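You operate a simulated robot arm through the tools that you are given. There is no shell and no other tool. Be economical: measure what you need, move in short steps, check, and stop when the job is done.

You run a simulated robot arm. Do the job below in one go: nothing can be reset, and whatever is moved stays where it is left.

JOB
Fold the teal T-shirt on the folding board and lay it on the pull-out shelf.
Fine: flip panels 1 and 2 before 3; each goes back flat; the T-shirt in the middle of the shelf.

Only the result counts: the job must be done as asked and must still hold three seconds after the hand-in. Knocking over, shifting, dropping, spilling or breaking anything else fails it. Flat cloth is picked up by pressing the open fingertips on it (5 to 10 N) and closing them slowly along it; thin cloth reads only 2 to 8 mm in the jaws.

ROBOT AND FRAMES
A 6-joint arm with a two-finger parallel gripper, fixed in place. Base frame: the origin is at the foot of the arm, x ahead of it, y to its left, z up. Lengths are in m, angles in degrees, forces in N, time in s.
With the tool pointing down near the work surface it reaches from about 0.18 to 0.76 m from the base axis. Its first joint turns from -166.0 to 166.0 degrees. Payload 3.91 kg.
Tool frame: the origin (TCP) lies between the finger pads and is the grasp point; the fingertips stand 0.03 m ahead of it; z points along the fingers, y is the line along which they close. Largest opening 0.11 m; finger width 0.02, thickness 0.01; the body of the gripper, 0.048 by 0.112 m, starts 0.055 m behind the TCP.
Orientation is that of the tool frame in the base frame, as a unit quaternion [w, x, y, z]. With the fingers straight down and closing along the base's y, the tool's x points along the base's -x, its y along +y and its z along -z.

CONTROLS
- The arm moves only by the tool move_arm. Its argument "series" is one flat list of numbers, 7 for each row, row after row: the shift along the tool's x, y, z in cm, then the turn, a rotation vector about the tool's x, y, z in degrees, then the gripper command, from -1 (shut) to 1 (fully open), values between in proportion. In form: [dx, dy, dz, ax, ay, az, grip, dx, dy, dz, ax, ay, az, grip, ...]. A call has 1 to 20 rows; each row shifts and turns the commanded pose from where the row before left it, along the tool's axes as they then stand. A row lasts 0.2 s, in which the tool goes at most 0.05 m and 8.6 degrees; a call with a longer step from one row to the next is refused whole, and so is a gripper value outside its range. A pose out of reach is approached as far as the arm can. The call stops where the force on the tool passes 90 N (or 10 N more than at its start, if that is more) or the arm is blocked; 0.2 s more then pass. The fingers move at their own pace (about 0.045 m/s each) and stop on an object; they squeeze with about 38 N. The grip force told is the motor's: it shows also when the fingers shut on nothing. Time passes only in rows, and 0.2 s behind the last, so rows that do not move let the fingers close. The reply holds the time, the measured pose of the TCP, the force on the tool along the base axes, the opening and the grip force, in the units named above and with some noise.
- Cameras (640 x 400 px; columns grow to the right, rows downward): "scene" is fixed at [0.0502, -0.6496, 1.5669]; the picture's right is [0.84, -0.54, 0.00], its down [-0.42, -0.66, -0.62] and it looks along [0.33, 0.52, -0.79] (base axes); focal length 221 px, centre (320, 200). "wrist" rides on the gripper at [0.071, 0.022, -0.107] in the tool frame; the picture's right is [-0.29, 0.96, 0.00], its down [-0.76, -0.23, -0.61] and it looks along [-0.58, -0.18, 0.79] (tool axes); focal length 243 px, centre (320, 200). There is no depth. A picture from a camera that has moved, and an enlarged one, comes with that camera's place and axes in the base frame and with its lens.
- get_image(camera): a new picture of that camera. No time passes.
- slide_trunk(by): slides the trunk up (or, below 0, down) by that many m; the arm rides with it, the base frame stays. It gives what a move gives, with no picture.
- close_up(camera, box): a new picture of the part [left, top, right, bottom] of that camera's present view, enlarged. No time passes.
- close_job(): hands the job in; it is judged then, once.

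Work in short steps. Places have to be worked out from the pictures, the camera data and where the tool is seen: move nearer, look again, correct. Check each grasp and each placing, and mend what went wrong. You have 120 turns and 64 pictures in all, those below and enlarged ones among them. Open the gripper and draw the arm clear of the work before you hand the job in, unless the task says otherwise; then end with one line.

The tools are called after "Call:" as a command line: name --argument value ..., lists and objects as JSON in quotes. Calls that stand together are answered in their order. move_arm: Moves the arm, as the interface text tells. Its arguments: {"type":"object","properties":{"series":{"type":"array","items":{"type":"number"}}},"required":["series"]} The other tools are called the same way: slide_trunk (by) slides the trunk up or down; get_image (camera) takes a picture; close_up (camera, box) takes an enlarged picture of a part of a camera's view; close_job () hands the job in.

At the start:

```text
time: 0.0
tcp_pos: [0.2068, -0.252, 1.2983]
ee_rot: [0.0, -0.001, 1.0, -0.001]
force: [-0.5, 0.0, 0.4]
width: 0.1099
grip_force: 0.0
trunk travel left (down, up): [-0.525, 0.065]
```

scene: 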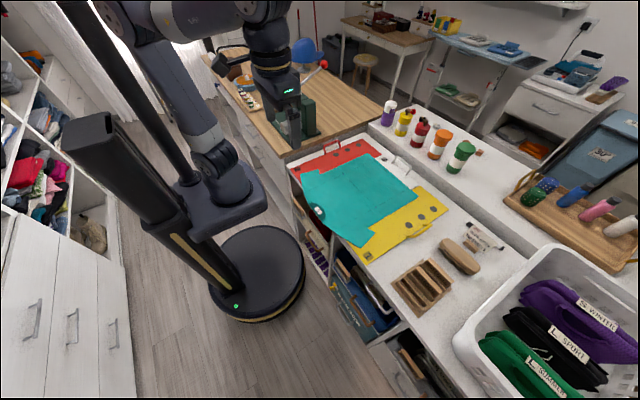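
wrist: 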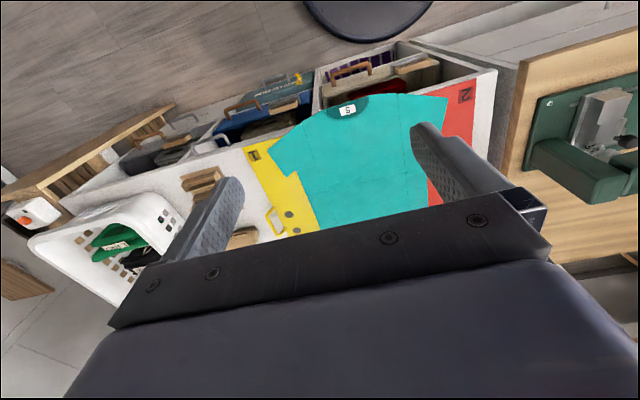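

I start by looking closer at the folding board and shirt.

Call:
close_up --camera "scene" --box '[270, 120, 470, 280]'

Call:
close_up --camera "wrist" --box '[200, 40, 520, 240]'

```text
2.50 times, centred on (370, 200) of scene
camera zoom: at [0.0502, -0.6496, 1.5669], right [0.84, -0.54, 0.0], down [-0.42, -0.66, -0.62], along [0.33, 0.52, -0.79], focal length 552 px, centre (195, 200)
```

zoom: 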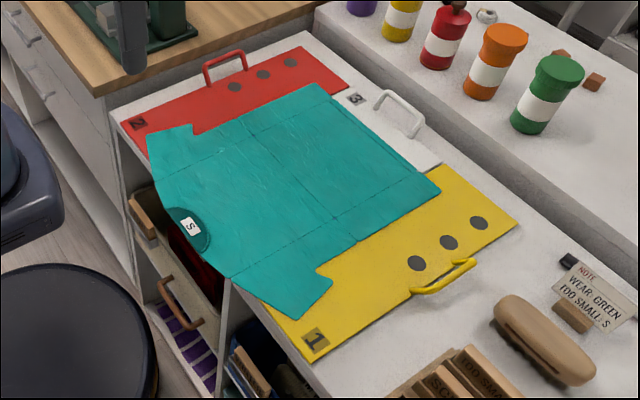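

```text
2.00 times, centred on (360, 140) of wrist
camera zoom: at [0.1349, -0.2298, 1.4063], right [0.29, 0.96, 0.0], down [0.76, -0.23, 0.61], along [0.58, -0.18, -0.79], focal length 485 px, centre (240, 320)
```

zoom: 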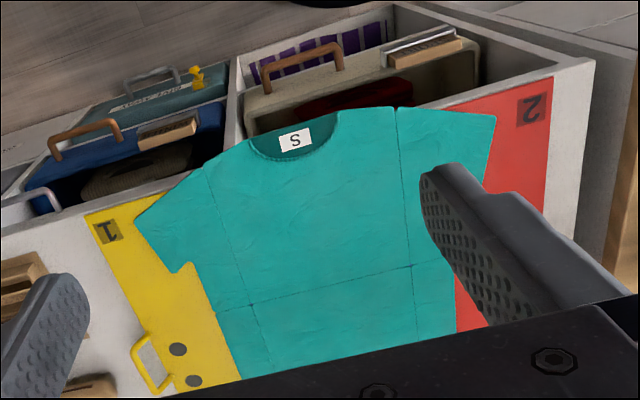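

The board has panel 1 (yellow, y≈-0.49 side), 2 (red, y≈0.05 side) and 3 (far middle half). I still need to find the pull-out shelf.

Call:
close_up --camera "scene" --box '[280, 190, 480, 400]'

Call:
close_up --camera "wrist" --box '[60, 30, 340, 230]'

Call:
close_up --camera "scene" --box '[320, 0, 640, 200]'

```text
1.90 times, centred on (380, 295) of scene
camera zoom: at [0.0502, -0.6496, 1.5669], right [0.84, -0.54, 0.0], down [-0.42, -0.66, -0.62], along [0.33, 0.52, -0.79], focal length 420 px, centre (206, 19)
```

zoom: 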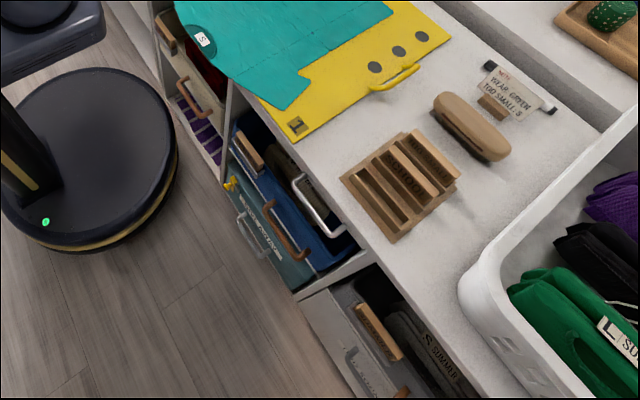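

```text
2.00 times, centred on (200, 130) of wrist
camera zoom: at [0.1349, -0.2298, 1.4063], right [0.29, 0.96, 0.0], down [0.76, -0.23, 0.61], along [0.58, -0.18, -0.79], focal length 485 px, centre (560, 340)
```

zoom: 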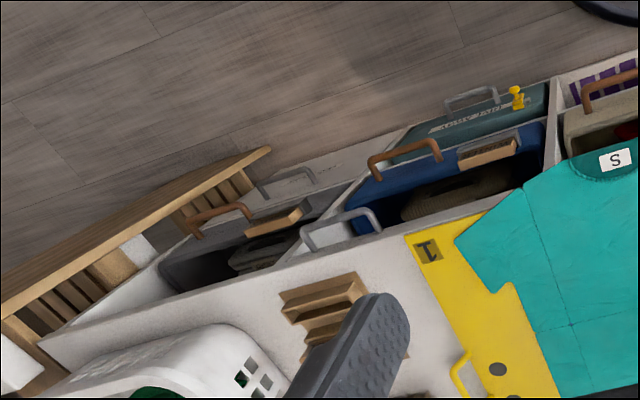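

```text
2.00 times, centred on (480, 100) of scene
camera zoom: at [0.0502, -0.6496, 1.5669], right [0.84, -0.54, 0.0], down [-0.42, -0.66, -0.62], along [0.33, 0.52, -0.79], focal length 441 px, centre (0, 400)
```

zoom: 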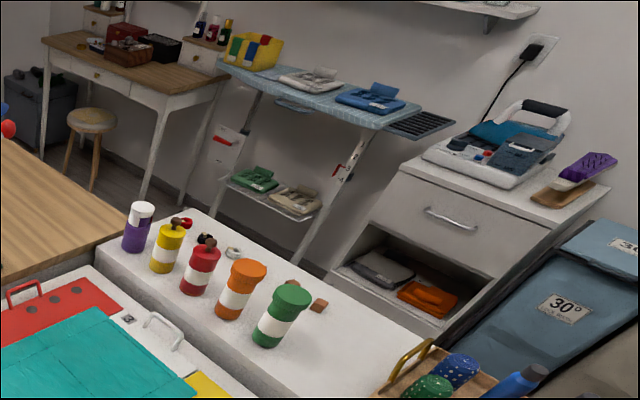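

I see a light grey handle at the front edge of the worktop near y≈-0.5, which may belong to the pull-out shelf. I move nearer to look.

Call:
move_arm --series '[0, -3, 2, 0, 0, 0, 1, 0, -3, 2, 0, 0, 0, 1, 0, -3, 2, 0, 0, 0, 1, 0, -3, 2, 0, 0, 0, 1, 0, -3, 2, 0, 0, 0, 1, 0, -3, 2, 0, 0, 0, 1]'

Call:
get_image --camera "wrist"

```text
time: 1.4
tcp_pos: [0.2086, -0.4314, 1.1783]
ee_rot: [0.0, -0.001, 1.0, 0.0]
force: [0.3, -0.2, 0.2]
width: 0.11
grip_force: 0.0
trunk travel left (down, up): [-0.525, 0.065]
```

```text
56 pictures are left
camera wrist: at [0.1373, -0.4095, 1.2873], right [0.29, 0.96, 0.0], down [0.76, -0.23, 0.61], along [0.58, -0.18, -0.79], focal length 243 px, centre (320, 200)
```

wrist: 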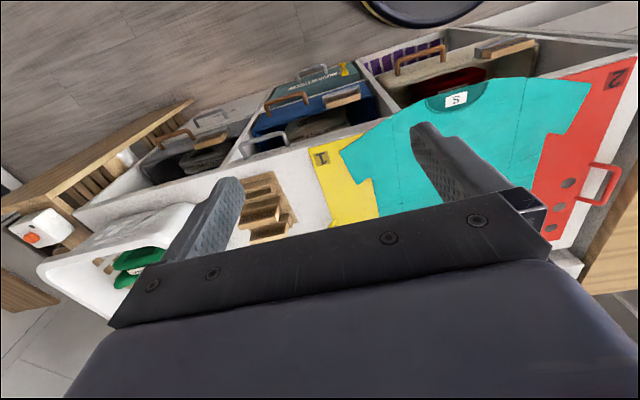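

I zoom in on the candidate handle.

Call:
close_up --camera "wrist" --box '[130, 40, 370, 190]'

```text
2.67 times, centred on (250, 115) of wrist
camera zoom: at [0.1373, -0.4095, 1.2873], right [0.29, 0.96, 0.0], down [0.76, -0.23, 0.61], along [0.58, -0.18, -0.79], focal length 647 px, centre (507, 427)
```

zoom: 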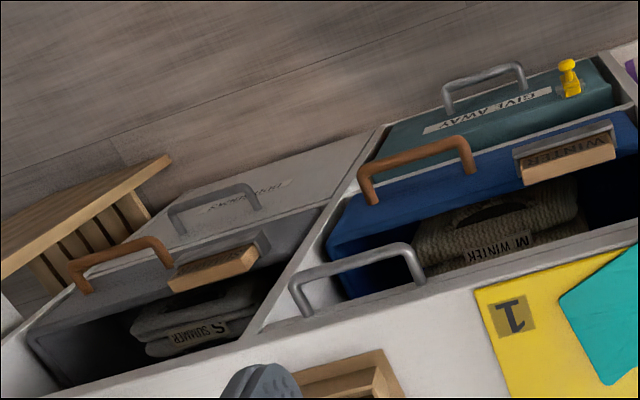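

The pull-out shelf seems to be the front-edge handle at about x≈0.30, y≈-0.58. Before that, the folding: I move over the yellow panel's handle to look at its shape.

Call:
move_arm --series '[-4.5, -1, 1, 0, 0, 0, 1, -4.5, -1, 1, 0, 0, 0, 1, -4.5, -1, 1, 0, 0, 0, 1, -4.5, -1, 1, 0, 0, 0, 1, -4.5, -1, 1, 0, 0, 0, 1]'

Call:
get_image --camera "wrist"

```text
time: 2.6
tcp_pos: [0.4334, -0.4807, 1.1275]
ee_rot: [-0.001, 0.0, 1.0, 0.001]
force: [0.1, 0.1, 0.1]
width: 0.1102
grip_force: 0.1
trunk travel left (down, up): [-0.525, 0.065]
```

```text
54 pictures are left
camera wrist: at [0.3625, -0.4588, 1.2365], right [0.29, 0.96, 0.0], down [0.76, -0.23, 0.61], along [0.58, -0.18, -0.79], focal length 243 px, centre (320, 200)
```

wrist: 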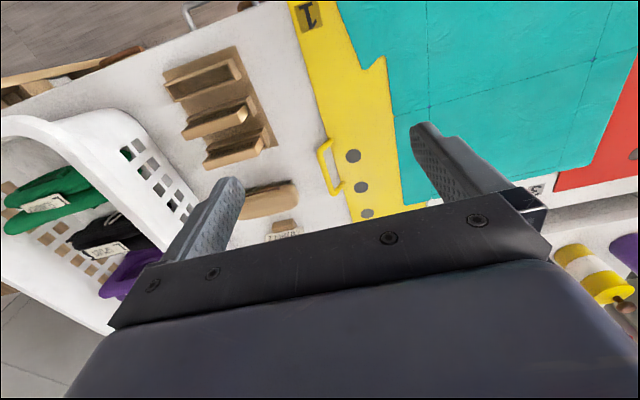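

Call:
close_up --camera "wrist" --box '[280, 120, 420, 220]'

Call:
close_up --camera "scene" --box '[380, 205, 460, 255]'

Call:
close_up --camera "scene" --box '[310, 125, 430, 200]'

```text
4.00 times, centred on (350, 170) of wrist
camera zoom: at [0.3625, -0.4588, 1.2365], right [0.29, 0.96, 0.0], down [0.76, -0.23, 0.61], along [0.58, -0.18, -0.79], focal length 970 px, centre (200, 320)
```

zoom: 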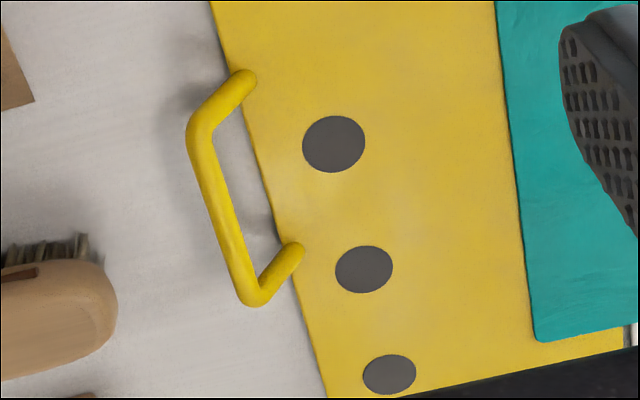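

```text
8.00 times, centred on (420, 230) of scene
camera zoom: at [0.0502, -0.6496, 1.5669], right [0.84, -0.54, 0.0], down [-0.42, -0.66, -0.62], along [0.33, 0.52, -0.79], focal length 1765 px, centre (-480, -40)
```

zoom: 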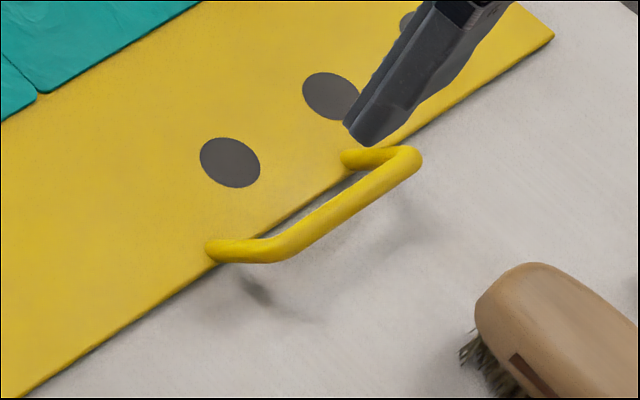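

```text
5.33 times, centred on (370, 162) of scene
camera zoom: at [0.0502, -0.6496, 1.5669], right [0.84, -0.54, 0.0], down [-0.42, -0.66, -0.62], along [0.33, 0.52, -0.79], focal length 1177 px, centre (53, 400)
```

zoom: 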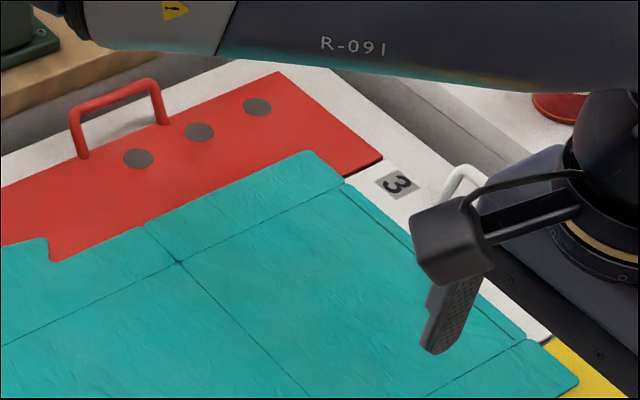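

The yellow bar is about [0.575, -0.513, 0.875], tilted up and outward, with its near end at x≈0.535. I go above its nearer part with a half-closed gripper and check.

Call:
move_arm --series '[-3, -0.8, 4, 0, 0, 0, 0, -3, -0.8, 4, 0, 0, 0, 0, -3, -0.8, 4, 0, 0, 0, 0, -2.4, -0.8, 4, 0, 0, 0, 0, 0, 0, 2, 0, 0, 0, 0]'

Call:
get_image --camera "wrist"

Call:
close_up --camera "scene" --box '[350, 180, 470, 255]'

```text
refused: row 1 steps farther than a row can; nothing moved
```

```text
50 pictures are left
camera wrist: at [0.3625, -0.4588, 1.2365], right [0.29, 0.96, 0.0], down [0.76, -0.23, 0.61], along [0.58, -0.18, -0.79], focal length 243 px, centre (320, 200)
```

wrist: 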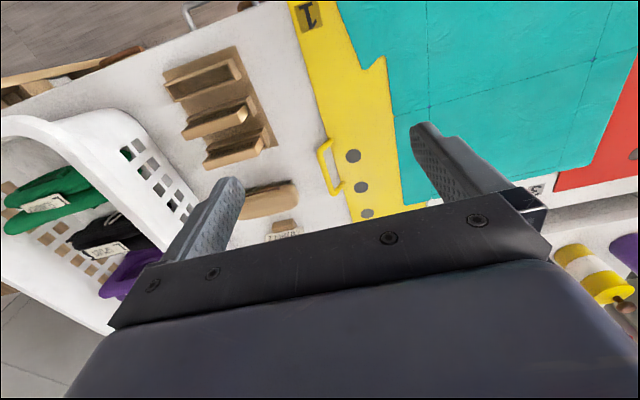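

```text
5.33 times, centred on (410, 218) of scene
camera zoom: at [0.0502, -0.6496, 1.5669], right [0.84, -0.54, 0.0], down [-0.42, -0.66, -0.62], along [0.33, 0.52, -0.79], focal length 1177 px, centre (-160, 107)
```

zoom: 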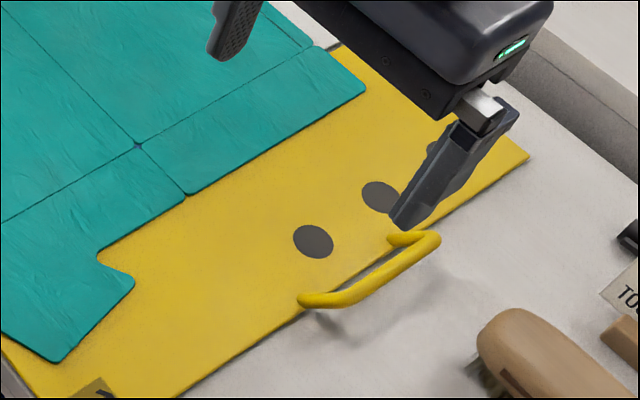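

The step was a bit too long; I split it into smaller rows.

Call:
move_arm --series '[-2, -0.5, 3, 0, 0, 0, 0, -2, -0.5, 3, 0, 0, 0, 0, -2, -0.5, 3, 0, 0, 0, 0, -2, -0.5, 3, 0, 0, 0, 0, -2, -0.5, 3, 0, 0, 0, 0, -1.2, -0.6, 2.5, 0, 0, 0, 0]'

Call:
close_up --camera "wrist" --box '[200, 80, 500, 240]'

Call:
close_up --camera "scene" --box '[350, 180, 470, 255]'

```text
time: 4.0
tcp_pos: [0.5376, -0.5058, 0.952]
ee_rot: [0.001, 0.0, 1.0, -0.001]
force: [0.5, -0.1, 0.1]
width: 0.055
grip_force: 0.1
out of reach, approached as far as the arm can: row 6
trunk travel left (down, up): [-0.525, 0.065]
```

```text
2.13 times, centred on (350, 160) of wrist
camera zoom: at [0.4664, -0.484, 1.0599], right [0.29, 0.96, 0.0], down [0.76, -0.23, 0.61], along [0.58, -0.18, -0.79], focal length 518 px, centre (256, 285)
```

zoom: 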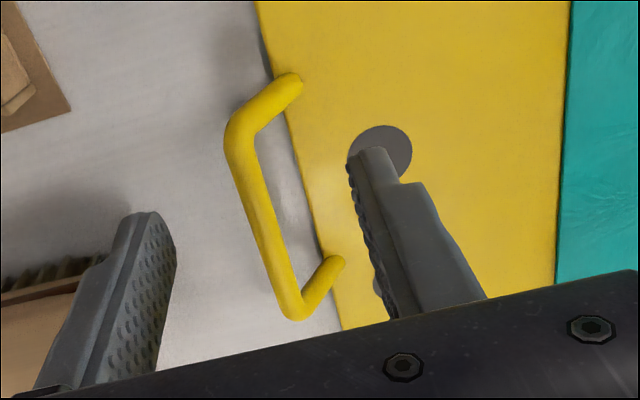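

```text
5.33 times, centred on (410, 218) of scene
camera zoom: at [0.0502, -0.6496, 1.5669], right [0.84, -0.54, 0.0], down [-0.42, -0.66, -0.62], along [0.33, 0.52, -0.79], focal length 1177 px, centre (-160, 107)
```

zoom: 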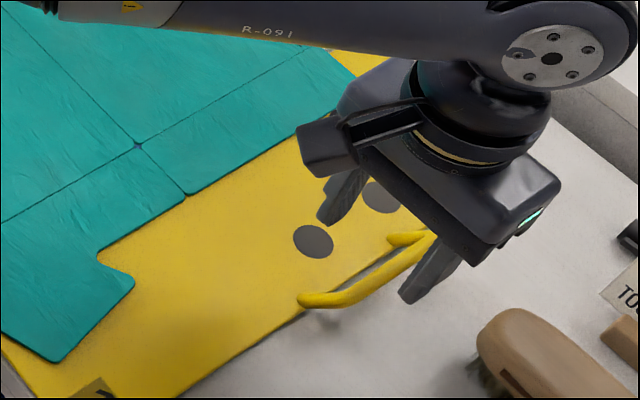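

The bar spans x≈0.532–0.618, y≈-0.512; straight-down reach ends just here. I tilt the tool 20° forward to gain reach.

Call:
move_arm --series '[0, 0, 0, 0, -7, 0, 0, 0, 0, 0, 0, -7, 0, 0, 0, 0, 0, 0, -6, 0, 0, 0, 0, 0, 0, 0, 0, 0]'

```text
time: 5.0
tcp_pos: [0.5367, -0.5042, 0.9514]
ee_rot: [0.175, 0.0, 0.985, 0.0]
force: [-0.3, -0.7, 0.6]
width: 0.0552
grip_force: 0.0
trunk travel left (down, up): [-0.525, 0.065]
```

The tilt is fine. Now I descend so that the fingers straddle the bar.

Call:
move_arm --series '[-0.2, -0.27, 2, 0, 0, 0, 0, -0.2, -0.27, 2, 0, 0, 0, 0, -0.2, -0.27, 2, 0, 0, 0, 0, 0, 0, 0, 0, 0, 0, 0]'

Call:
close_up --camera "wrist" --box '[200, 80, 500, 240]'

Call:
close_up --camera "scene" --box '[350, 180, 470, 255]'

```text
time: 6.0
tcp_pos: [0.5639, -0.5121, 0.8962]
ee_rot: [0.174, 0.0, 0.985, 0.0]
force: [0.7, -0.1, 0.1]
width: 0.0552
grip_force: 0.1
trunk travel left (down, up): [-0.525, 0.065]
```

```text
2.13 times, centred on (350, 160) of wrist
camera zoom: at [0.4604, -0.4905, 0.974], right [0.27, 0.96, 0.1], down [0.51, -0.23, 0.83], along [0.82, -0.18, -0.55], focal length 518 px, centre (256, 285)
```

zoom: 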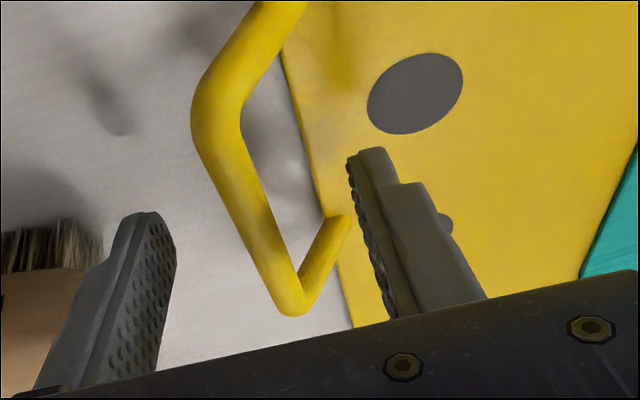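

```text
5.33 times, centred on (410, 218) of scene
camera zoom: at [0.0502, -0.6496, 1.5669], right [0.84, -0.54, 0.0], down [-0.42, -0.66, -0.62], along [0.33, 0.52, -0.79], focal length 1177 px, centre (-160, 107)
```

zoom: 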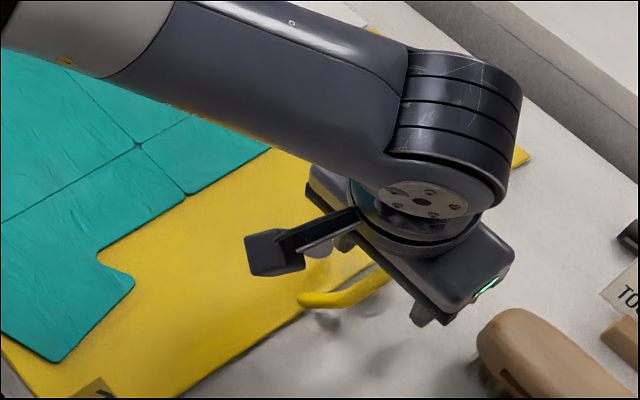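

The bar lies between the fingers; I close on it.

Call:
move_arm --series '[0, 0, 0, 0, 0, 0, -0.5, 0, 0, 0, 0, 0, 0, -1, 0, 0, 0, 0, 0, 0, -1, 0, 0, 0, 0, 0, 0, -1]'

Call:
close_up --camera "wrist" --box '[200, 80, 500, 240]'

```text
time: 7.0
tcp_pos: [0.5646, -0.5124, 0.897]
ee_rot: [0.174, -0.001, 0.985, 0.0]
force: [-0.9, 1.9, 0.2]
width: 0.0107
grip_force: 44.4
trunk travel left (down, up): [-0.525, 0.065]
```

```text
2.13 times, centred on (350, 160) of wrist
camera zoom: at [0.4601, -0.4904, 0.9742], right [0.27, 0.96, 0.1], down [0.51, -0.23, 0.83], along [0.82, -0.18, -0.55], focal length 518 px, centre (256, 285)
```

zoom: 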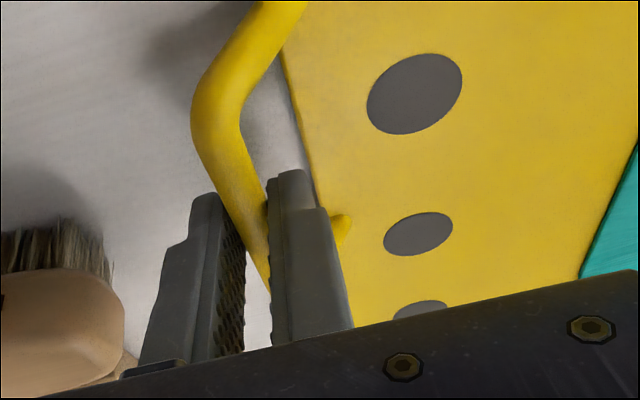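

The bar is held (10.7 mm). I lift it along the first part of the arc about the hinge at y≈-0.346.

Call:
move_arm --series '[-0.79, 0.49, -2.18, 0, 0, 0, -1, -0.75, 0.8, -2.07, 0, 0, 0, -1, -0.7, 1.1, -1.94, 0, 0, 0, -1, -0.65, 1.37, -1.78, 0, 0, 0, -1, -0.58, 1.63, -1.59, 0, 0, 0, -1]'

Call:
get_image --camera "scene"

```text
time: 8.2
tcp_pos: [0.5634, -0.458, 0.9973]
ee_rot: [0.171, -0.001, 0.985, 0.003]
force: [-7.5, 21.6, -24.6]
width: 0.0103
grip_force: 44.9
trunk travel left (down, up): [-0.525, 0.065]
```

```text
43 pictures are left
```

scene: 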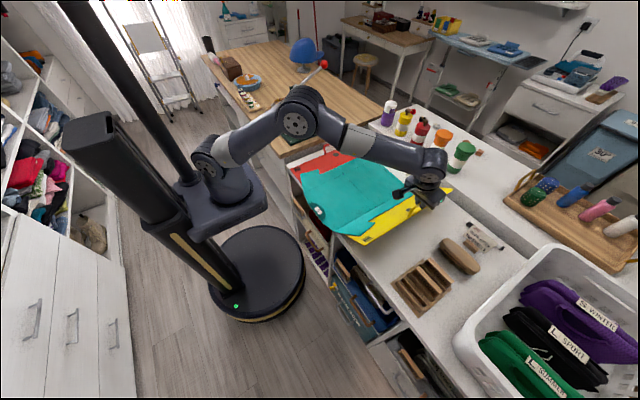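

The forces show radial tension, so the true radius is a little smaller (hinge nearer y≈-0.358). I correct that and continue two steps.

Call:
move_arm --series '[-0.28, 1.89, -0.76, 0, 0, 0, -1, -0.35, 1.89, -0.95, 0, 0, 0, -1]'

```text
time: 8.8
tcp_pos: [0.5639, -0.4229, 1.0214]
ee_rot: [0.177, 0.0, 0.984, -0.003]
force: [-1.1, -1.7, 3.5]
width: 0.0104
grip_force: 44.9
trunk travel left (down, up): [-0.525, 0.065]
```

Force is near zero; refit gives hinge y≈-0.351, r≈0.163. Continuing past vertical.

Call:
move_arm --series '[-0.31, 2.19, -0.85, 0, 0, 0, -1, -0.19, 2.2, -0.52, 0, 0, 0, -1, -0.08, 2.26, -0.23, 0, 0, 0, -1, 0.03, 2.27, 0.08, 0, 0, 0, -1]'

Call:
close_up --camera "scene" --box '[290, 120, 470, 260]'

```text
time: 9.8
tcp_pos: [0.5637, -0.3302, 1.0412]
ee_rot: [0.18, -0.001, 0.984, -0.005]
force: [8.2, 2.3, 44.7]
width: 0.0106
grip_force: 44.7
trunk travel left (down, up): [-0.525, 0.065]
```

```text
2.86 times, centred on (380, 190) of scene
camera zoom: at [0.0502, -0.6496, 1.5669], right [0.84, -0.54, 0.0], down [-0.42, -0.66, -0.62], along [0.33, 0.52, -0.79], focal length 630 px, centre (149, 229)
```

zoom: 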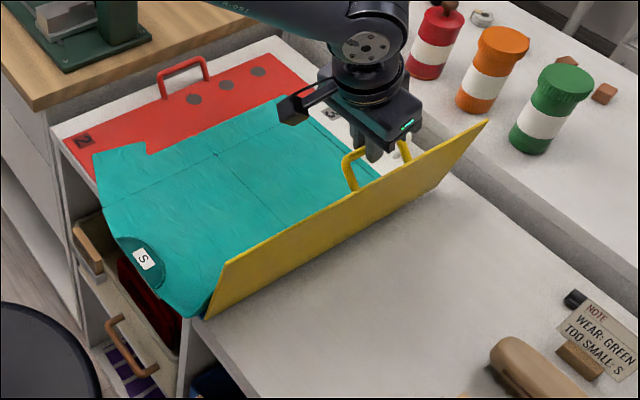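

The panel follows well (just past vertical). Some compression, so I widen the radius slightly and go one step.

Call:
move_arm --series '[-0.05, 2.2, -0.1, 0, 0, 0, -1]'

```text
time: 10.2
tcp_pos: [0.5635, -0.3085, 1.0368]
ee_rot: [0.176, -0.001, 0.984, -0.001]
force: [13.6, 6.1, 28.5]
width: 0.0106
grip_force: 44.8
trunk travel left (down, up): [-0.525, 0.065]
```

Call:
move_arm --series '[0.2, 2.6, 0.5, 0, 0, 0, -1, 0.37, 2.1, 1.0, 0, 0, 0, -1]'

```text
time: 10.8
tcp_pos: [0.5628, -0.2616, 1.0179]
ee_rot: [0.175, -0.001, 0.985, 0.0]
force: [15.9, 12.4, 24.2]
width: 0.0104
grip_force: 45.0
trunk travel left (down, up): [-0.525, 0.065]
```

Call:
move_arm --series '[0.38, 2.08, 1.05, 0, 0, 0, -1, 0.57, 1.72, 1.56, 0, 0, 0, -1, 0.64, 1.47, 1.77, 0, 0, 0, -1, 0.7, 1.19, 1.94, 0, 0, 0, -1]'

Call:
close_up --camera "scene" --box '[290, 120, 470, 260]'

```text
time: 11.8
tcp_pos: [0.5616, -0.2032, 0.9572]
ee_rot: [0.179, 0.0, 0.984, -0.004]
force: [-1.7, -27.1, 46.3]
width: 0.0103
grip_force: 45.7
trunk travel left (down, up): [-0.525, 0.065]
```

```text
2.86 times, centred on (380, 190) of scene
camera zoom: at [0.0502, -0.6496, 1.5669], right [0.84, -0.54, 0.0], down [-0.42, -0.66, -0.62], along [0.33, 0.52, -0.79], focal length 630 px, centre (149, 229)
```

zoom: 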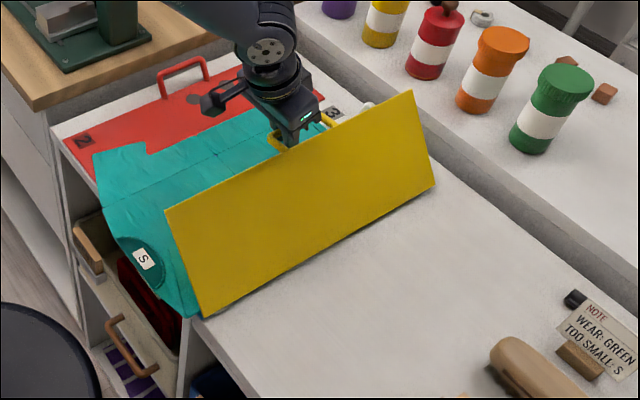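

A stronger resisting force (about 50 N) appears; I look from the wrist to see the cause.

Call:
get_image --camera "wrist"

Call:
close_up --camera "scene" --box '[340, 130, 420, 180]'

```text
40 pictures are left
camera wrist: at [0.4564, -0.181, 1.0324], right [0.27, 0.96, 0.09], down [0.5, -0.23, 0.84], along [0.82, -0.18, -0.54], focal length 243 px, centre (320, 200)
```

wrist: 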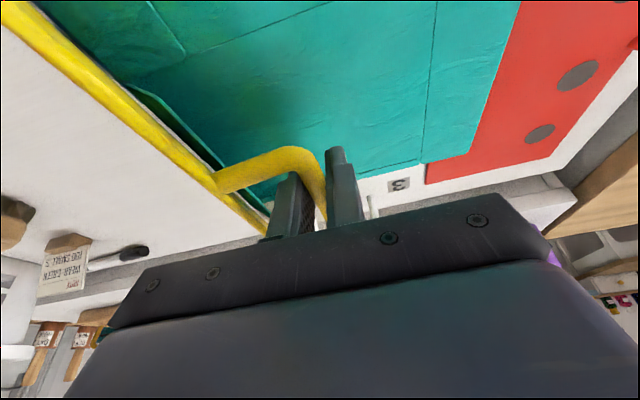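

```text
8.00 times, centred on (380, 155) of scene
camera zoom: at [0.0502, -0.6496, 1.5669], right [0.84, -0.54, 0.0], down [-0.42, -0.66, -0.62], along [0.33, 0.52, -0.79], focal length 1765 px, centre (-160, 560)
```

zoom: 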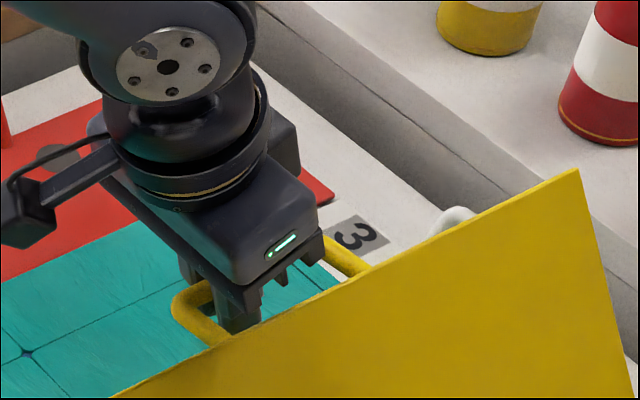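

The bar has slipped up toward the finger roots, so the panel edge presses the finger. I roll the tool to follow the panel rotation.

Call:
move_arm --series '[0, 0, 0, 8, 0, 0, -1, 0, 0, 0, 8, 0, 0, -1]'

```text
time: 12.4
tcp_pos: [0.5621, -0.2056, 0.9519]
ee_rot: [0.173, 0.024, 0.975, -0.137]
force: [-5.9, -65.3, 32.8]
width: 0.0125
grip_force: 45.1
trunk travel left (down, up): [-0.525, 0.065]
```

Call:
move_arm --series '[0.2, -0.5, 0.3, 0, 0, 0, -1]'

```text
time: 12.8
tcp_pos: [0.5606, -0.2058, 0.9509]
ee_rot: [0.176, 0.022, 0.975, -0.137]
force: [4.1, -34.6, 28.8]
width: 0.0127
grip_force: 45.2
trunk travel left (down, up): [-0.525, 0.065]
```

Call:
move_arm --series '[0.46, 0.6, 1.1, 5, 0, 0, -1, 0.46, 0.6, 1.1, 5, 0, 0, -1]'

```text
time: 13.3
tcp_pos: [0.5616, -0.2087, 0.9446]
ee_rot: [0.179, 0.035, 0.964, -0.195]
force: [-15.1, -17.4, 22.4]
width: 0.0132
grip_force: 44.8
trunk travel left (down, up): [-0.525, 0.065]
stopped in row 2: the force on the tool passed its limit (the readings are from after the stop); the commanded pose is now the measured one
```

Call:
get_image --camera "wrist"

Call:
close_up --camera "scene" --box '[330, 130, 430, 190]'

```text
38 pictures are left
camera wrist: at [0.4625, -0.1468, 1.0064], right [0.4, 0.88, -0.24], down [0.48, 0.03, 0.88], along [0.78, -0.47, -0.41], focal length 243 px, centre (320, 200)
```

wrist: 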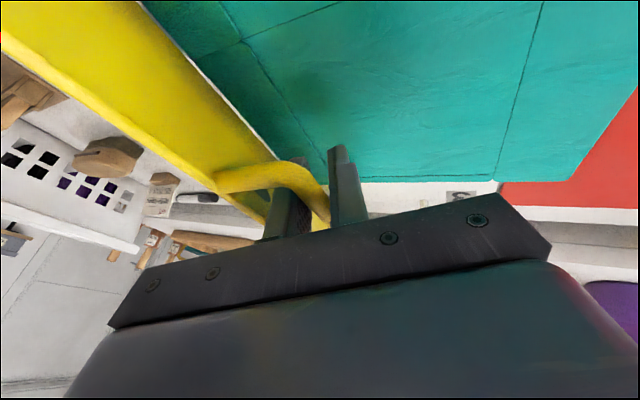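

```text
6.40 times, centred on (380, 160) of scene
camera zoom: at [0.0502, -0.6496, 1.5669], right [0.84, -0.54, 0.0], down [-0.42, -0.66, -0.62], along [0.33, 0.52, -0.79], focal length 1412 px, centre (-64, 456)
```

zoom: 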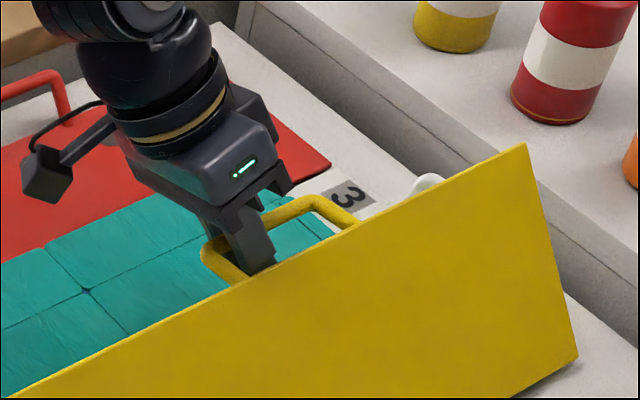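

The finger is jammed in the handle loop against the panel edge. The panel is well past vertical, so I open slightly, withdraw, and let it settle onto the shirt, then press.

Call:
move_arm --series '[0, 0, 0, 0, 0, 0, -0.6, 0, 0, -1, 0, 0, 0, -0.6, 0, 0, -2, 0, 0, 0, -0.6, 0, 0, -3, 0, 0, 0, -0.6, 0, 0, -3, 0, 0, 0, -0.6]'

Call:
close_up --camera "scene" --box '[290, 120, 470, 260]'

```text
time: 14.5
tcp_pos: [0.5339, -0.1692, 1.0213]
ee_rot: [0.179, 0.033, 0.964, -0.192]
force: [-0.1, 0.7, -0.3]
width: 0.0222
grip_force: 0.1
trunk travel left (down, up): [-0.525, 0.065]
```

```text
2.86 times, centred on (380, 190) of scene
camera zoom: at [0.0502, -0.6496, 1.5669], right [0.84, -0.54, 0.0], down [-0.42, -0.66, -0.62], along [0.33, 0.52, -0.79], focal length 630 px, centre (149, 229)
```

zoom: 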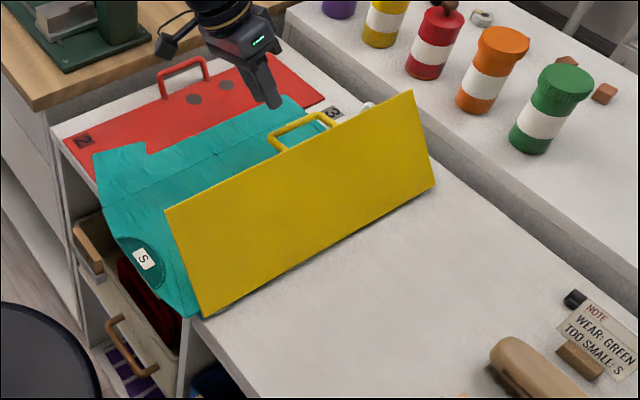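

The panel stands still at about 130–140°, so it may be a hinge stop. I look at the inner side from the wrist.

Call:
get_image --camera "wrist"

```text
35 pictures are left
camera wrist: at [0.4352, -0.1087, 1.0819], right [0.4, 0.88, -0.24], down [0.48, 0.02, 0.88], along [0.78, -0.47, -0.41], focal length 243 px, centre (320, 200)
```

wrist: 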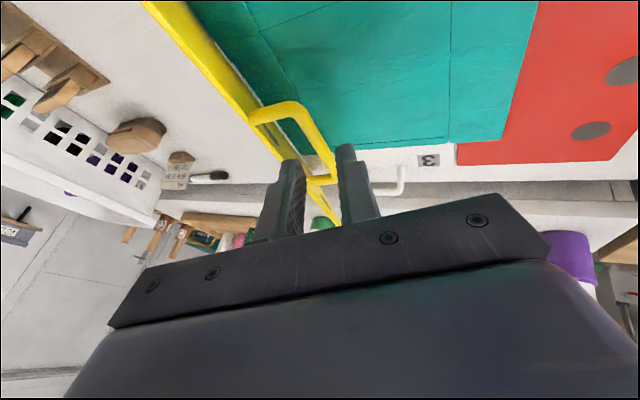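

I regrip the bar nearer the fingertips to bring panel 1 back.

Call:
move_arm --series '[0, 0, 3, 0, 0, 0, -0.5, 0, 0, 2.5, 0, 0, 0, -0.5, 0, 0, 1.5, 0, 0, 0, -0.5, 0, 0, 0, 0, 0, 0, -1, 0, 0, 0, 0, 0, 0, -1, 0, 0, 0, 0, 0, 0, -1]'

```text
time: 15.9
tcp_pos: [0.5575, -0.2018, 0.9615]
ee_rot: [0.18, 0.035, 0.964, -0.194]
force: [-1.7, -28.0, 13.6]
width: 0.013
grip_force: 45.3
trunk travel left (down, up): [-0.525, 0.065]
```

Call:
move_arm --series '[-0.63, -1.98, -1.02, 0, 0, 0, -1, -0.56, -2.13, -0.74, 0, 0, 0, -1, -0.48, -2.22, -0.44, 0, 0, 0, -1, -0.38, -2.28, -0.14, 0, 0, 0, -1]'

```text
time: 16.9
tcp_pos: [0.5571, -0.2681, 1.0161]
ee_rot: [0.177, 0.034, 0.965, -0.192]
force: [-4.5, -10.3, -25.2]
width: 0.0134
grip_force: 44.6
trunk travel left (down, up): [-0.525, 0.065]
```

Call:
move_arm --series '[-0.2, -2.36, 0.43, -6, 0, 0, -1, -0.14, -2.41, 0.39, -6, 0, 0, -1, -0.03, -2.44, 0.42, -6, 0, 0, -1, 0.04, -2.45, 0.37, -6, 0, 0, -1]'

Call:
close_up --camera "scene" --box '[290, 120, 470, 260]'

```text
time: 17.9
tcp_pos: [0.5583, -0.3669, 1.0294]
ee_rot: [0.185, -0.005, 0.983, 0.011]
force: [-4.9, -2.3, 1.3]
width: 0.0107
grip_force: 45.4
trunk travel left (down, up): [-0.525, 0.065]
```

```text
2.86 times, centred on (380, 190) of scene
camera zoom: at [0.0502, -0.6496, 1.5669], right [0.84, -0.54, 0.0], down [-0.42, -0.66, -0.62], along [0.33, 0.52, -0.79], focal length 630 px, centre (149, 229)
```

zoom: 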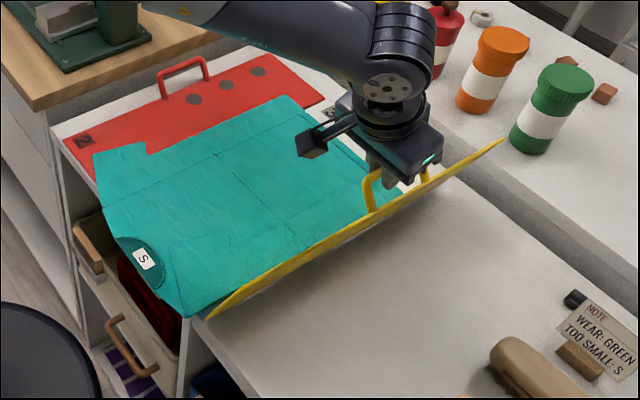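

Panel 1's side of the shirt appears folded. I bring the panel on down toward flat.

Call:
move_arm --series '[0.13, -2.24, 0.37, 0, 0, 0, -1, 0.24, -2.17, 0.67, 0, 0, 0, -1, 0.34, -2.04, 0.93, 0, 0, 0, -1, 0.44, -1.89, 1.2, 0, 0, 0, -1, 0.52, -1.69, 1.43, 0, 0, 0, -1]'

```text
time: 19.1
tcp_pos: [0.5587, -0.4644, 0.9751]
ee_rot: [0.182, -0.004, 0.983, 0.012]
force: [-22.7, -3.4, -0.1]
width: 0.0107
grip_force: 45.2
trunk travel left (down, up): [-0.525, 0.065]
```

Call:
move_arm --series '[0.6, -1.46, 1.64, 0, 0, 0, -1, 0.66, -1.2, 1.81, 0, 0, 0, -1, 0.71, -0.93, 1.96, 0, 0, 0, -1]'

```text
time: 19.9
tcp_pos: [0.5591, -0.5014, 0.9188]
ee_rot: [0.184, -0.003, 0.983, 0.008]
force: [-20.5, -19.1, 6.1]
width: 0.0109
grip_force: 44.3
trunk travel left (down, up): [-0.525, 0.065]
```

Call:
move_arm --series '[0.41, -0.8, 1.13, 0, 0, 0, -1, 0.41, -0.3, 1.13, 0, 0, 0, -1]'

Call:
close_up --camera "scene" --box '[290, 120, 470, 260]'

```text
time: 20.5
tcp_pos: [0.5599, -0.5093, 0.8923]
ee_rot: [0.182, -0.002, 0.983, 0.011]
force: [-27.5, -10.9, 0.9]
width: 0.0109
grip_force: 45.0
trunk travel left (down, up): [-0.525, 0.065]
```

```text
2.86 times, centred on (380, 190) of scene
camera zoom: at [0.0502, -0.6496, 1.5669], right [0.84, -0.54, 0.0], down [-0.42, -0.66, -0.62], along [0.33, 0.52, -0.79], focal length 630 px, centre (149, 229)
```

zoom: 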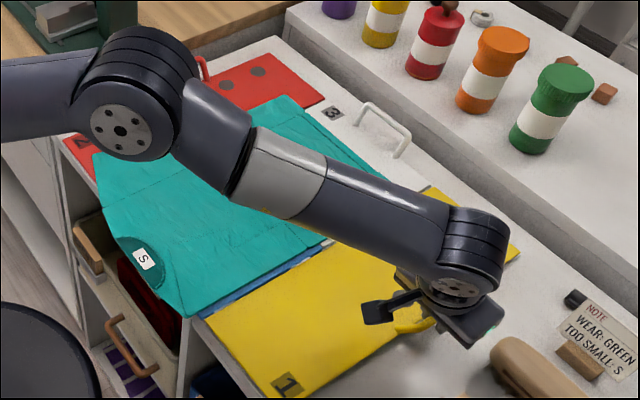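

The side is folded in and panel 1 is nearly flat. I press slightly down, then release.

Call:
move_arm --series '[0.17, -0.1, 0.47, 0, 0, 0, -1]'

```text
time: 20.9
tcp_pos: [0.5606, -0.5117, 0.8886]
ee_rot: [0.181, -0.004, 0.983, 0.012]
force: [-29.2, -6.3, 1.8]
width: 0.0106
grip_force: 44.6
trunk travel left (down, up): [-0.525, 0.065]
```

Call:
move_arm --series '[0.17, 0, 0.47, 0, 0, 0, -1]'

```text
time: 21.3
tcp_pos: [0.5597, -0.5113, 0.8849]
ee_rot: [0.182, -0.003, 0.983, 0.011]
force: [-30.1, -4.8, 5.1]
width: 0.0107
grip_force: 45.2
trunk travel left (down, up): [-0.525, 0.065]
```

I open a little, and withdraw along the tool axis.

Call:
move_arm --series '[0, 0, 0, 0, 0, 0, -0.4, 0, 0, 0, 0, 0, 0, -0.3, 0, 0, -2, 0, 0, 0, -0.3, 0, 0, -3, 0, 0, 0, -0.3, 0, 2, -4, 0, 0, 0, -0.3, 0, 4, -2, 0, 0, 0, -0.3, 0, 4, -2, 0, 0, 0, 0, 0, 4, -2, 0, 0, 0, 0, 0, 4, 0, 0, 0, 0, 0, 0, 4, 0, 0, 0, 0, 0]'

Call:
get_image --camera "scene"

```text
time: 23.5
tcp_pos: [0.505, -0.2958, 1.0289]
ee_rot: [0.183, -0.003, 0.983, 0.012]
force: [-0.3, -0.2, 0.2]
width: 0.0552
grip_force: 0.0
trunk travel left (down, up): [-0.525, 0.065]
```

```text
32 pictures are left
```

scene: 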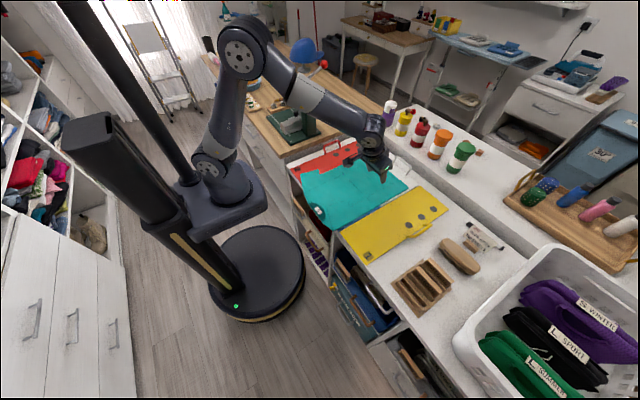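

Panel 1 lies flat and its side is folded. Now panel 2: the red bar is at about [0.577, 0.074, 0.876]; I straighten the tool and go above it.

Call:
move_arm --series '[0, 4, 0, 0, 7, 0, 0, 0, 4, 0, 0, 7, 0, 0, 0, 4, 0, 0, 7, 0, 0, 0, 4.5, 0, 0, 0, 0, 0, 0, 4.5, 0, 0, 0, 0, 0, -1.5, 4, 0, 0, 0, 0, 0, -1.5, 4, 1, 0, 0, 0, 0, -1.5, 4, 2, 0, 0, 0, 0, -1, 2, 2, 0, 0, 0, 0, -0.5, 2, 2, 0, 0, 0, 0]'

Call:
close_up --camera "wrist" --box '[200, 80, 500, 240]'

```text
time: 25.7
tcp_pos: [0.5621, 0.0774, 0.9646]
ee_rot: [-0.001, -0.005, 1.0, 0.011]
force: [-0.2, 0.3, 0.0]
width: 0.0552
grip_force: 0.1
trunk travel left (down, up): [-0.525, 0.065]
```

```text
2.13 times, centred on (350, 160) of wrist
camera zoom: at [0.4904, 0.0958, 1.0749], right [0.28, 0.96, 0.02], down [0.76, -0.23, 0.6], along [0.58, -0.15, -0.8], focal length 518 px, centre (256, 285)
```

zoom: 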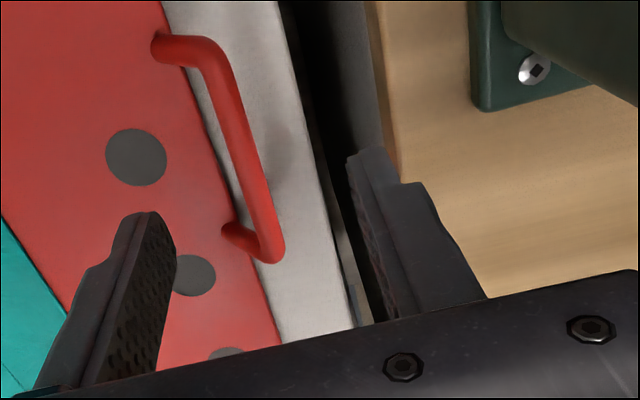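

Call:
move_arm --series '[-0.4, -0.2, 2.2, 0, 0, 0, 0, -0.4, -0.2, 2.2, 0, 0, 0, 0, -0.4, -0.1, 2.2, 0, 0, 0, 0, 0, 0, 0, 0, 0, 0, -0.5, 0, 0, 0, 0, 0, 0, -1, 0, 0, 0, 0, 0, 0, -1, 0, 0, 0, 0, 0, 0, -1]'

```text
time: 27.3
tcp_pos: [0.5738, 0.0731, 0.9007]
ee_rot: [-0.001, -0.006, 1.0, 0.01]
force: [0.7, -18.6, -4.5]
width: 0.0106
grip_force: 45.0
trunk travel left (down, up): [-0.525, 0.065]
```

Red bar gripped. Lifting panel 2 along its arc (hinge y≈-0.087).

Call:
move_arm --series '[0, -0.49, -2.34, 0, 0, 0, -1, 0, -0.77, -2.11, 0, 0, 0, -1, 0, -1.05, -1.99, 0, 0, 0, -1]'

```text
time: 28.1
tcp_pos: [0.5743, 0.0467, 0.9627]
ee_rot: [-0.003, -0.007, 1.0, 0.011]
force: [-10.6, -29.1, -20.7]
width: 0.0107
grip_force: 45.1
trunk travel left (down, up): [-0.525, 0.065]
```

Call:
move_arm --series '[0, -1.55, -1.6, 0, 0, 0, -1, 0, -1.7, -1.5, 0, 0, 0, -1, 0, -1.77, -1.36, 0, 0, 0, -1]'

```text
time: 28.9
tcp_pos: [0.5741, 0.0005, 1.0103]
ee_rot: [0.003, -0.007, 1.0, 0.012]
force: [-13.4, 7.8, 8.9]
width: 0.0106
grip_force: 44.6
trunk travel left (down, up): [-0.525, 0.065]
```

Call:
move_arm --series '[0, -1.92, -1.05, 0, 0, 0, -1, 0, -2.06, -0.85, 0, 0, 0, -1, 0, -2.15, -0.6, 0, 0, 0, -1, 0, -2.18, -0.3, 0, 0, 0, -1]'

```text
time: 29.9
tcp_pos: [0.5749, -0.0859, 1.0397]
ee_rot: [0.005, -0.006, 1.0, 0.009]
force: [-2.6, 3.0, 38.5]
width: 0.0106
grip_force: 45.0
trunk travel left (down, up): [-0.525, 0.065]
```

Call:
move_arm --series '[0, -2.27, -0.25, 0, 0, 0, -1, 0, -2.25, 0.48, 0, 0, 0, -1, 0, -2.17, 0.8, 0, 0, 0, -1]'

```text
time: 30.7
tcp_pos: [0.5755, -0.1537, 1.0283]
ee_rot: [0.004, -0.006, 1.0, 0.009]
force: [-10.5, -16.2, 45.6]
width: 0.0106
grip_force: 45.0
trunk travel left (down, up): [-0.525, 0.065]
```

Call:
move_arm --series '[0, -2.2, 0.7, 0, 0, 0, -1, 0, -1.91, 1.4, 0, 0, 0, -1]'

```text
time: 31.3
tcp_pos: [0.5749, -0.1964, 1.0066]
ee_rot: [0.003, -0.006, 1.0, 0.008]
force: [-13.7, -29.4, 41.6]
width: 0.0105
grip_force: 44.7
trunk travel left (down, up): [-0.525, 0.065]
```

Call:
move_arm --series '[0, -1.9, 1.4, 0, 0, 0, -1, 0, -1.5, 1.95, 0, 0, 0, -1]'

```text
time: 31.9
tcp_pos: [0.5739, -0.2332, 0.9699]
ee_rot: [0.004, -0.006, 1.0, 0.007]
force: [-7.3, -44.5, 36.0]
width: 0.0105
grip_force: 45.2
trunk travel left (down, up): [-0.525, 0.065]
```

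Call:
move_arm --series '[0, -1.4, 1.5, 0, 0, 0, -1]'

Call:
close_up --camera "scene" --box '[290, 120, 470, 260]'

```text
time: 32.3
tcp_pos: [0.5756, -0.2369, 0.955]
ee_rot: [0.005, -0.008, 1.0, 0.01]
force: [-4.4, -5.8, 45.2]
width: 0.0108
grip_force: 45.0
trunk travel left (down, up): [-0.525, 0.065]
```

```text
2.86 times, centred on (380, 190) of scene
camera zoom: at [0.0502, -0.6496, 1.5669], right [0.84, -0.54, 0.0], down [-0.42, -0.66, -0.62], along [0.33, 0.52, -0.79], focal length 630 px, centre (149, 229)
```

zoom: 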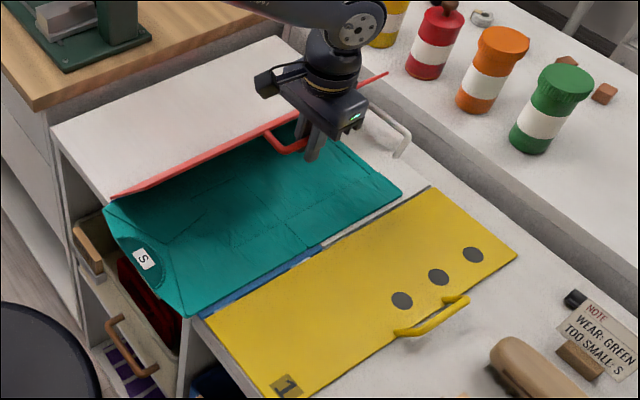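

Panel 2 is similarly far over. One more small push to reach the stop.

Call:
move_arm --series '[0, -0.8, 0.9, 0, 0, 0, -1]'

```text
time: 32.7
tcp_pos: [0.5768, -0.2349, 0.9432]
ee_rot: [-0.001, -0.008, 1.0, 0.014]
force: [-1.1, 65.8, 41.3]
width: 0.011
grip_force: 45.7
trunk travel left (down, up): [-0.525, 0.065]
```

That is the stop. Now back along the same arc.

Call:
move_arm --series '[0, 0.1, -1.4, 0, 0, 0, -1, 0, 1.2, -1.8, 0, 0, 0, -1, 0, 2.6, -2.5, 0, 0, 0, -1]'

```text
time: 33.5
tcp_pos: [0.5784, -0.2045, 0.9922]
ee_rot: [-0.008, -0.006, 1.0, 0.014]
force: [2.5, 39.3, -54.6]
width: 0.0107
grip_force: 44.8
trunk travel left (down, up): [-0.525, 0.065]
```

Call:
move_arm --series '[0, 1.3, -0.1, 0, 0, 0, -1, 0, 1.9, -0.9, 0, 0, 0, -1]'

```text
time: 34.1
tcp_pos: [0.5754, -0.1766, 1.0094]
ee_rot: [0.0, -0.005, 1.0, 0.01]
force: [-2.7, 10.4, -23.2]
width: 0.0109
grip_force: 44.7
trunk travel left (down, up): [-0.525, 0.065]
```

Call:
move_arm --series '[0, 2.14, -0.95, 0, 0, 0, -1, 0, 2.05, -0.87, 0, 0, 0, -1, 0, 2.16, -0.57, 0, 0, 0, -1, 0, 2.21, -0.28, 0, 0, 0, -1]'

```text
time: 35.1
tcp_pos: [0.5774, -0.093, 1.0317]
ee_rot: [-0.005, -0.006, 1.0, 0.011]
force: [-3.1, -1.5, -47.1]
width: 0.0105
grip_force: 44.7
trunk travel left (down, up): [-0.525, 0.065]
```

Call:
move_arm --series '[0, 2.36, 0.33, 0, 0, 0, -1, 0, 2.1, 0.33, 0, 0, 0, -1, 0, 2.03, 0.62, 0, 0, 0, -1, 0, 1.92, 0.9, 0, 0, 0, -1]'

```text
time: 36.1
tcp_pos: [0.5777, -0.0121, 1.0128]
ee_rot: [-0.005, -0.005, 1.0, 0.01]
force: [-1.4, -27.1, -46.7]
width: 0.0108
grip_force: 44.9
trunk travel left (down, up): [-0.525, 0.065]
```

The bar seems to sit about 1 cm deeper in the fingers; I use that offset for the remaining descent.

Call:
move_arm --series '[0, 2.4, 2.04, 0, 0, 0, -1, 0, 1.65, 1.44, 0, 0, 0, -1, 0, 1.44, 1.65, 0, 0, 0, -1]'

```text
time: 36.9
tcp_pos: [0.5768, 0.044, 0.9659]
ee_rot: [-0.001, -0.005, 1.0, 0.011]
force: [1.6, -35.1, -24.5]
width: 0.0106
grip_force: 44.9
trunk travel left (down, up): [-0.525, 0.065]
```

Call:
move_arm --series '[0, 0.8, 2.3, 0, 0, 0, -1, 0, 0.8, 2.0, 0, 0, 0, -1]'

```text
time: 37.5
tcp_pos: [0.5768, 0.0647, 0.9264]
ee_rot: [0.002, -0.006, 1.0, 0.011]
force: [5.1, -19.0, -6.7]
width: 0.0105
grip_force: 44.7
trunk travel left (down, up): [-0.525, 0.065]
```

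Call:
move_arm --series '[0, 0.35, 2.1, 0, 0, 0, -1, 0, 0.1, 1.5, 0, 0, 0, -1]'

Call:
close_up --camera "scene" --box '[270, 110, 450, 250]'

```text
time: 38.1
tcp_pos: [0.5772, 0.0716, 0.8995]
ee_rot: [0.008, -0.007, 1.0, 0.012]
force: [-1.4, 3.1, 50.4]
width: 0.0111
grip_force: 45.1
trunk travel left (down, up): [-0.525, 0.065]
```

```text
2.86 times, centred on (360, 180) of scene
camera zoom: at [0.0502, -0.6496, 1.5669], right [0.84, -0.54, 0.0], down [-0.42, -0.66, -0.62], along [0.33, 0.52, -0.79], focal length 630 px, centre (206, 257)
```

zoom: 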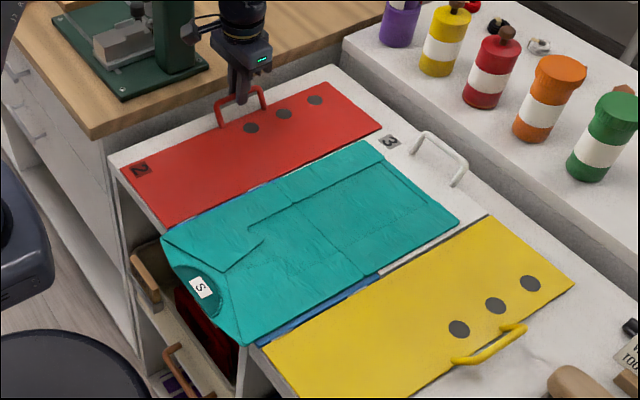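

Panel 2 is flat and both sides are folded in neatly. I release it, lift, and turn the tool 90° for panel 3's handle (bar at about [0.781, -0.22, 0.876], along y).

Call:
move_arm --series '[0, 0, 0, 0, 0, 0, -0.4, 0, 0, 0, 0, 0, 0, -0.3, 0, 0, -3, 0, 0, 0, -0.3, 0, 0, -4, 0, 0, 0, -0.3, 0, 0, -4, 0, 0, 0, -0.3, 0, -2, -2, 0, 0, 8.2, -0.3, 0, 0, 0, 0, 0, 8.2, -0.3, 0, 0, 0, 0, 0, 8.2, -0.3, 0, 0, 0, 0, 0, 8.2, -0.3, 0, 0, 0, 0, 0, 8.2, -0.3, 0, 0, 0, 0, 0, 8.2, -0.3, 0, 0, 0, 0, 0, 8.2, -0.3, 0, 0, 0, 0, 0, 8.2, -0.3, 0, 0, 0, 0, 0, 8.2, -0.3, 0, 0, 0, 0, 0, 8.2, -0.3, 0, 0, 0, 0, 0, 8, -0.3]'

```text
time: 41.5
tcp_pos: [0.5743, 0.0477, 1.0179]
ee_rot: [-0.007, 0.703, 0.711, 0.007]
force: [0.6, 0.4, -0.5]
width: 0.0385
grip_force: 0.0
trunk travel left (down, up): [-0.525, 0.065]
```

Call:
move_arm --series '[-4.4, 0, 0, -8.5, 0, 0, -0.3, -4.4, 0, 0, -8.5, 0, 0, -0.3, -4.4, 0, 0, -8.5, 0, 0, -0.3, -4.4, 0, 0, -8.5, 0, 0, -0.3, -4.4, 0, 0, 0, 0, 0, -0.3, -4.4, 0, 0, 0, 0, 0, -0.3, 0, 0, 0, 0, 0, 0, -0.1]'

```text
time: 43.1
tcp_pos: [0.5768, -0.2158, 1.0157]
ee_rot: [0.199, 0.674, 0.678, 0.216]
force: [-1.2, 0.2, 0.5]
width: 0.0495
grip_force: 0.0
trunk travel left (down, up): [-0.525, 0.065]
```

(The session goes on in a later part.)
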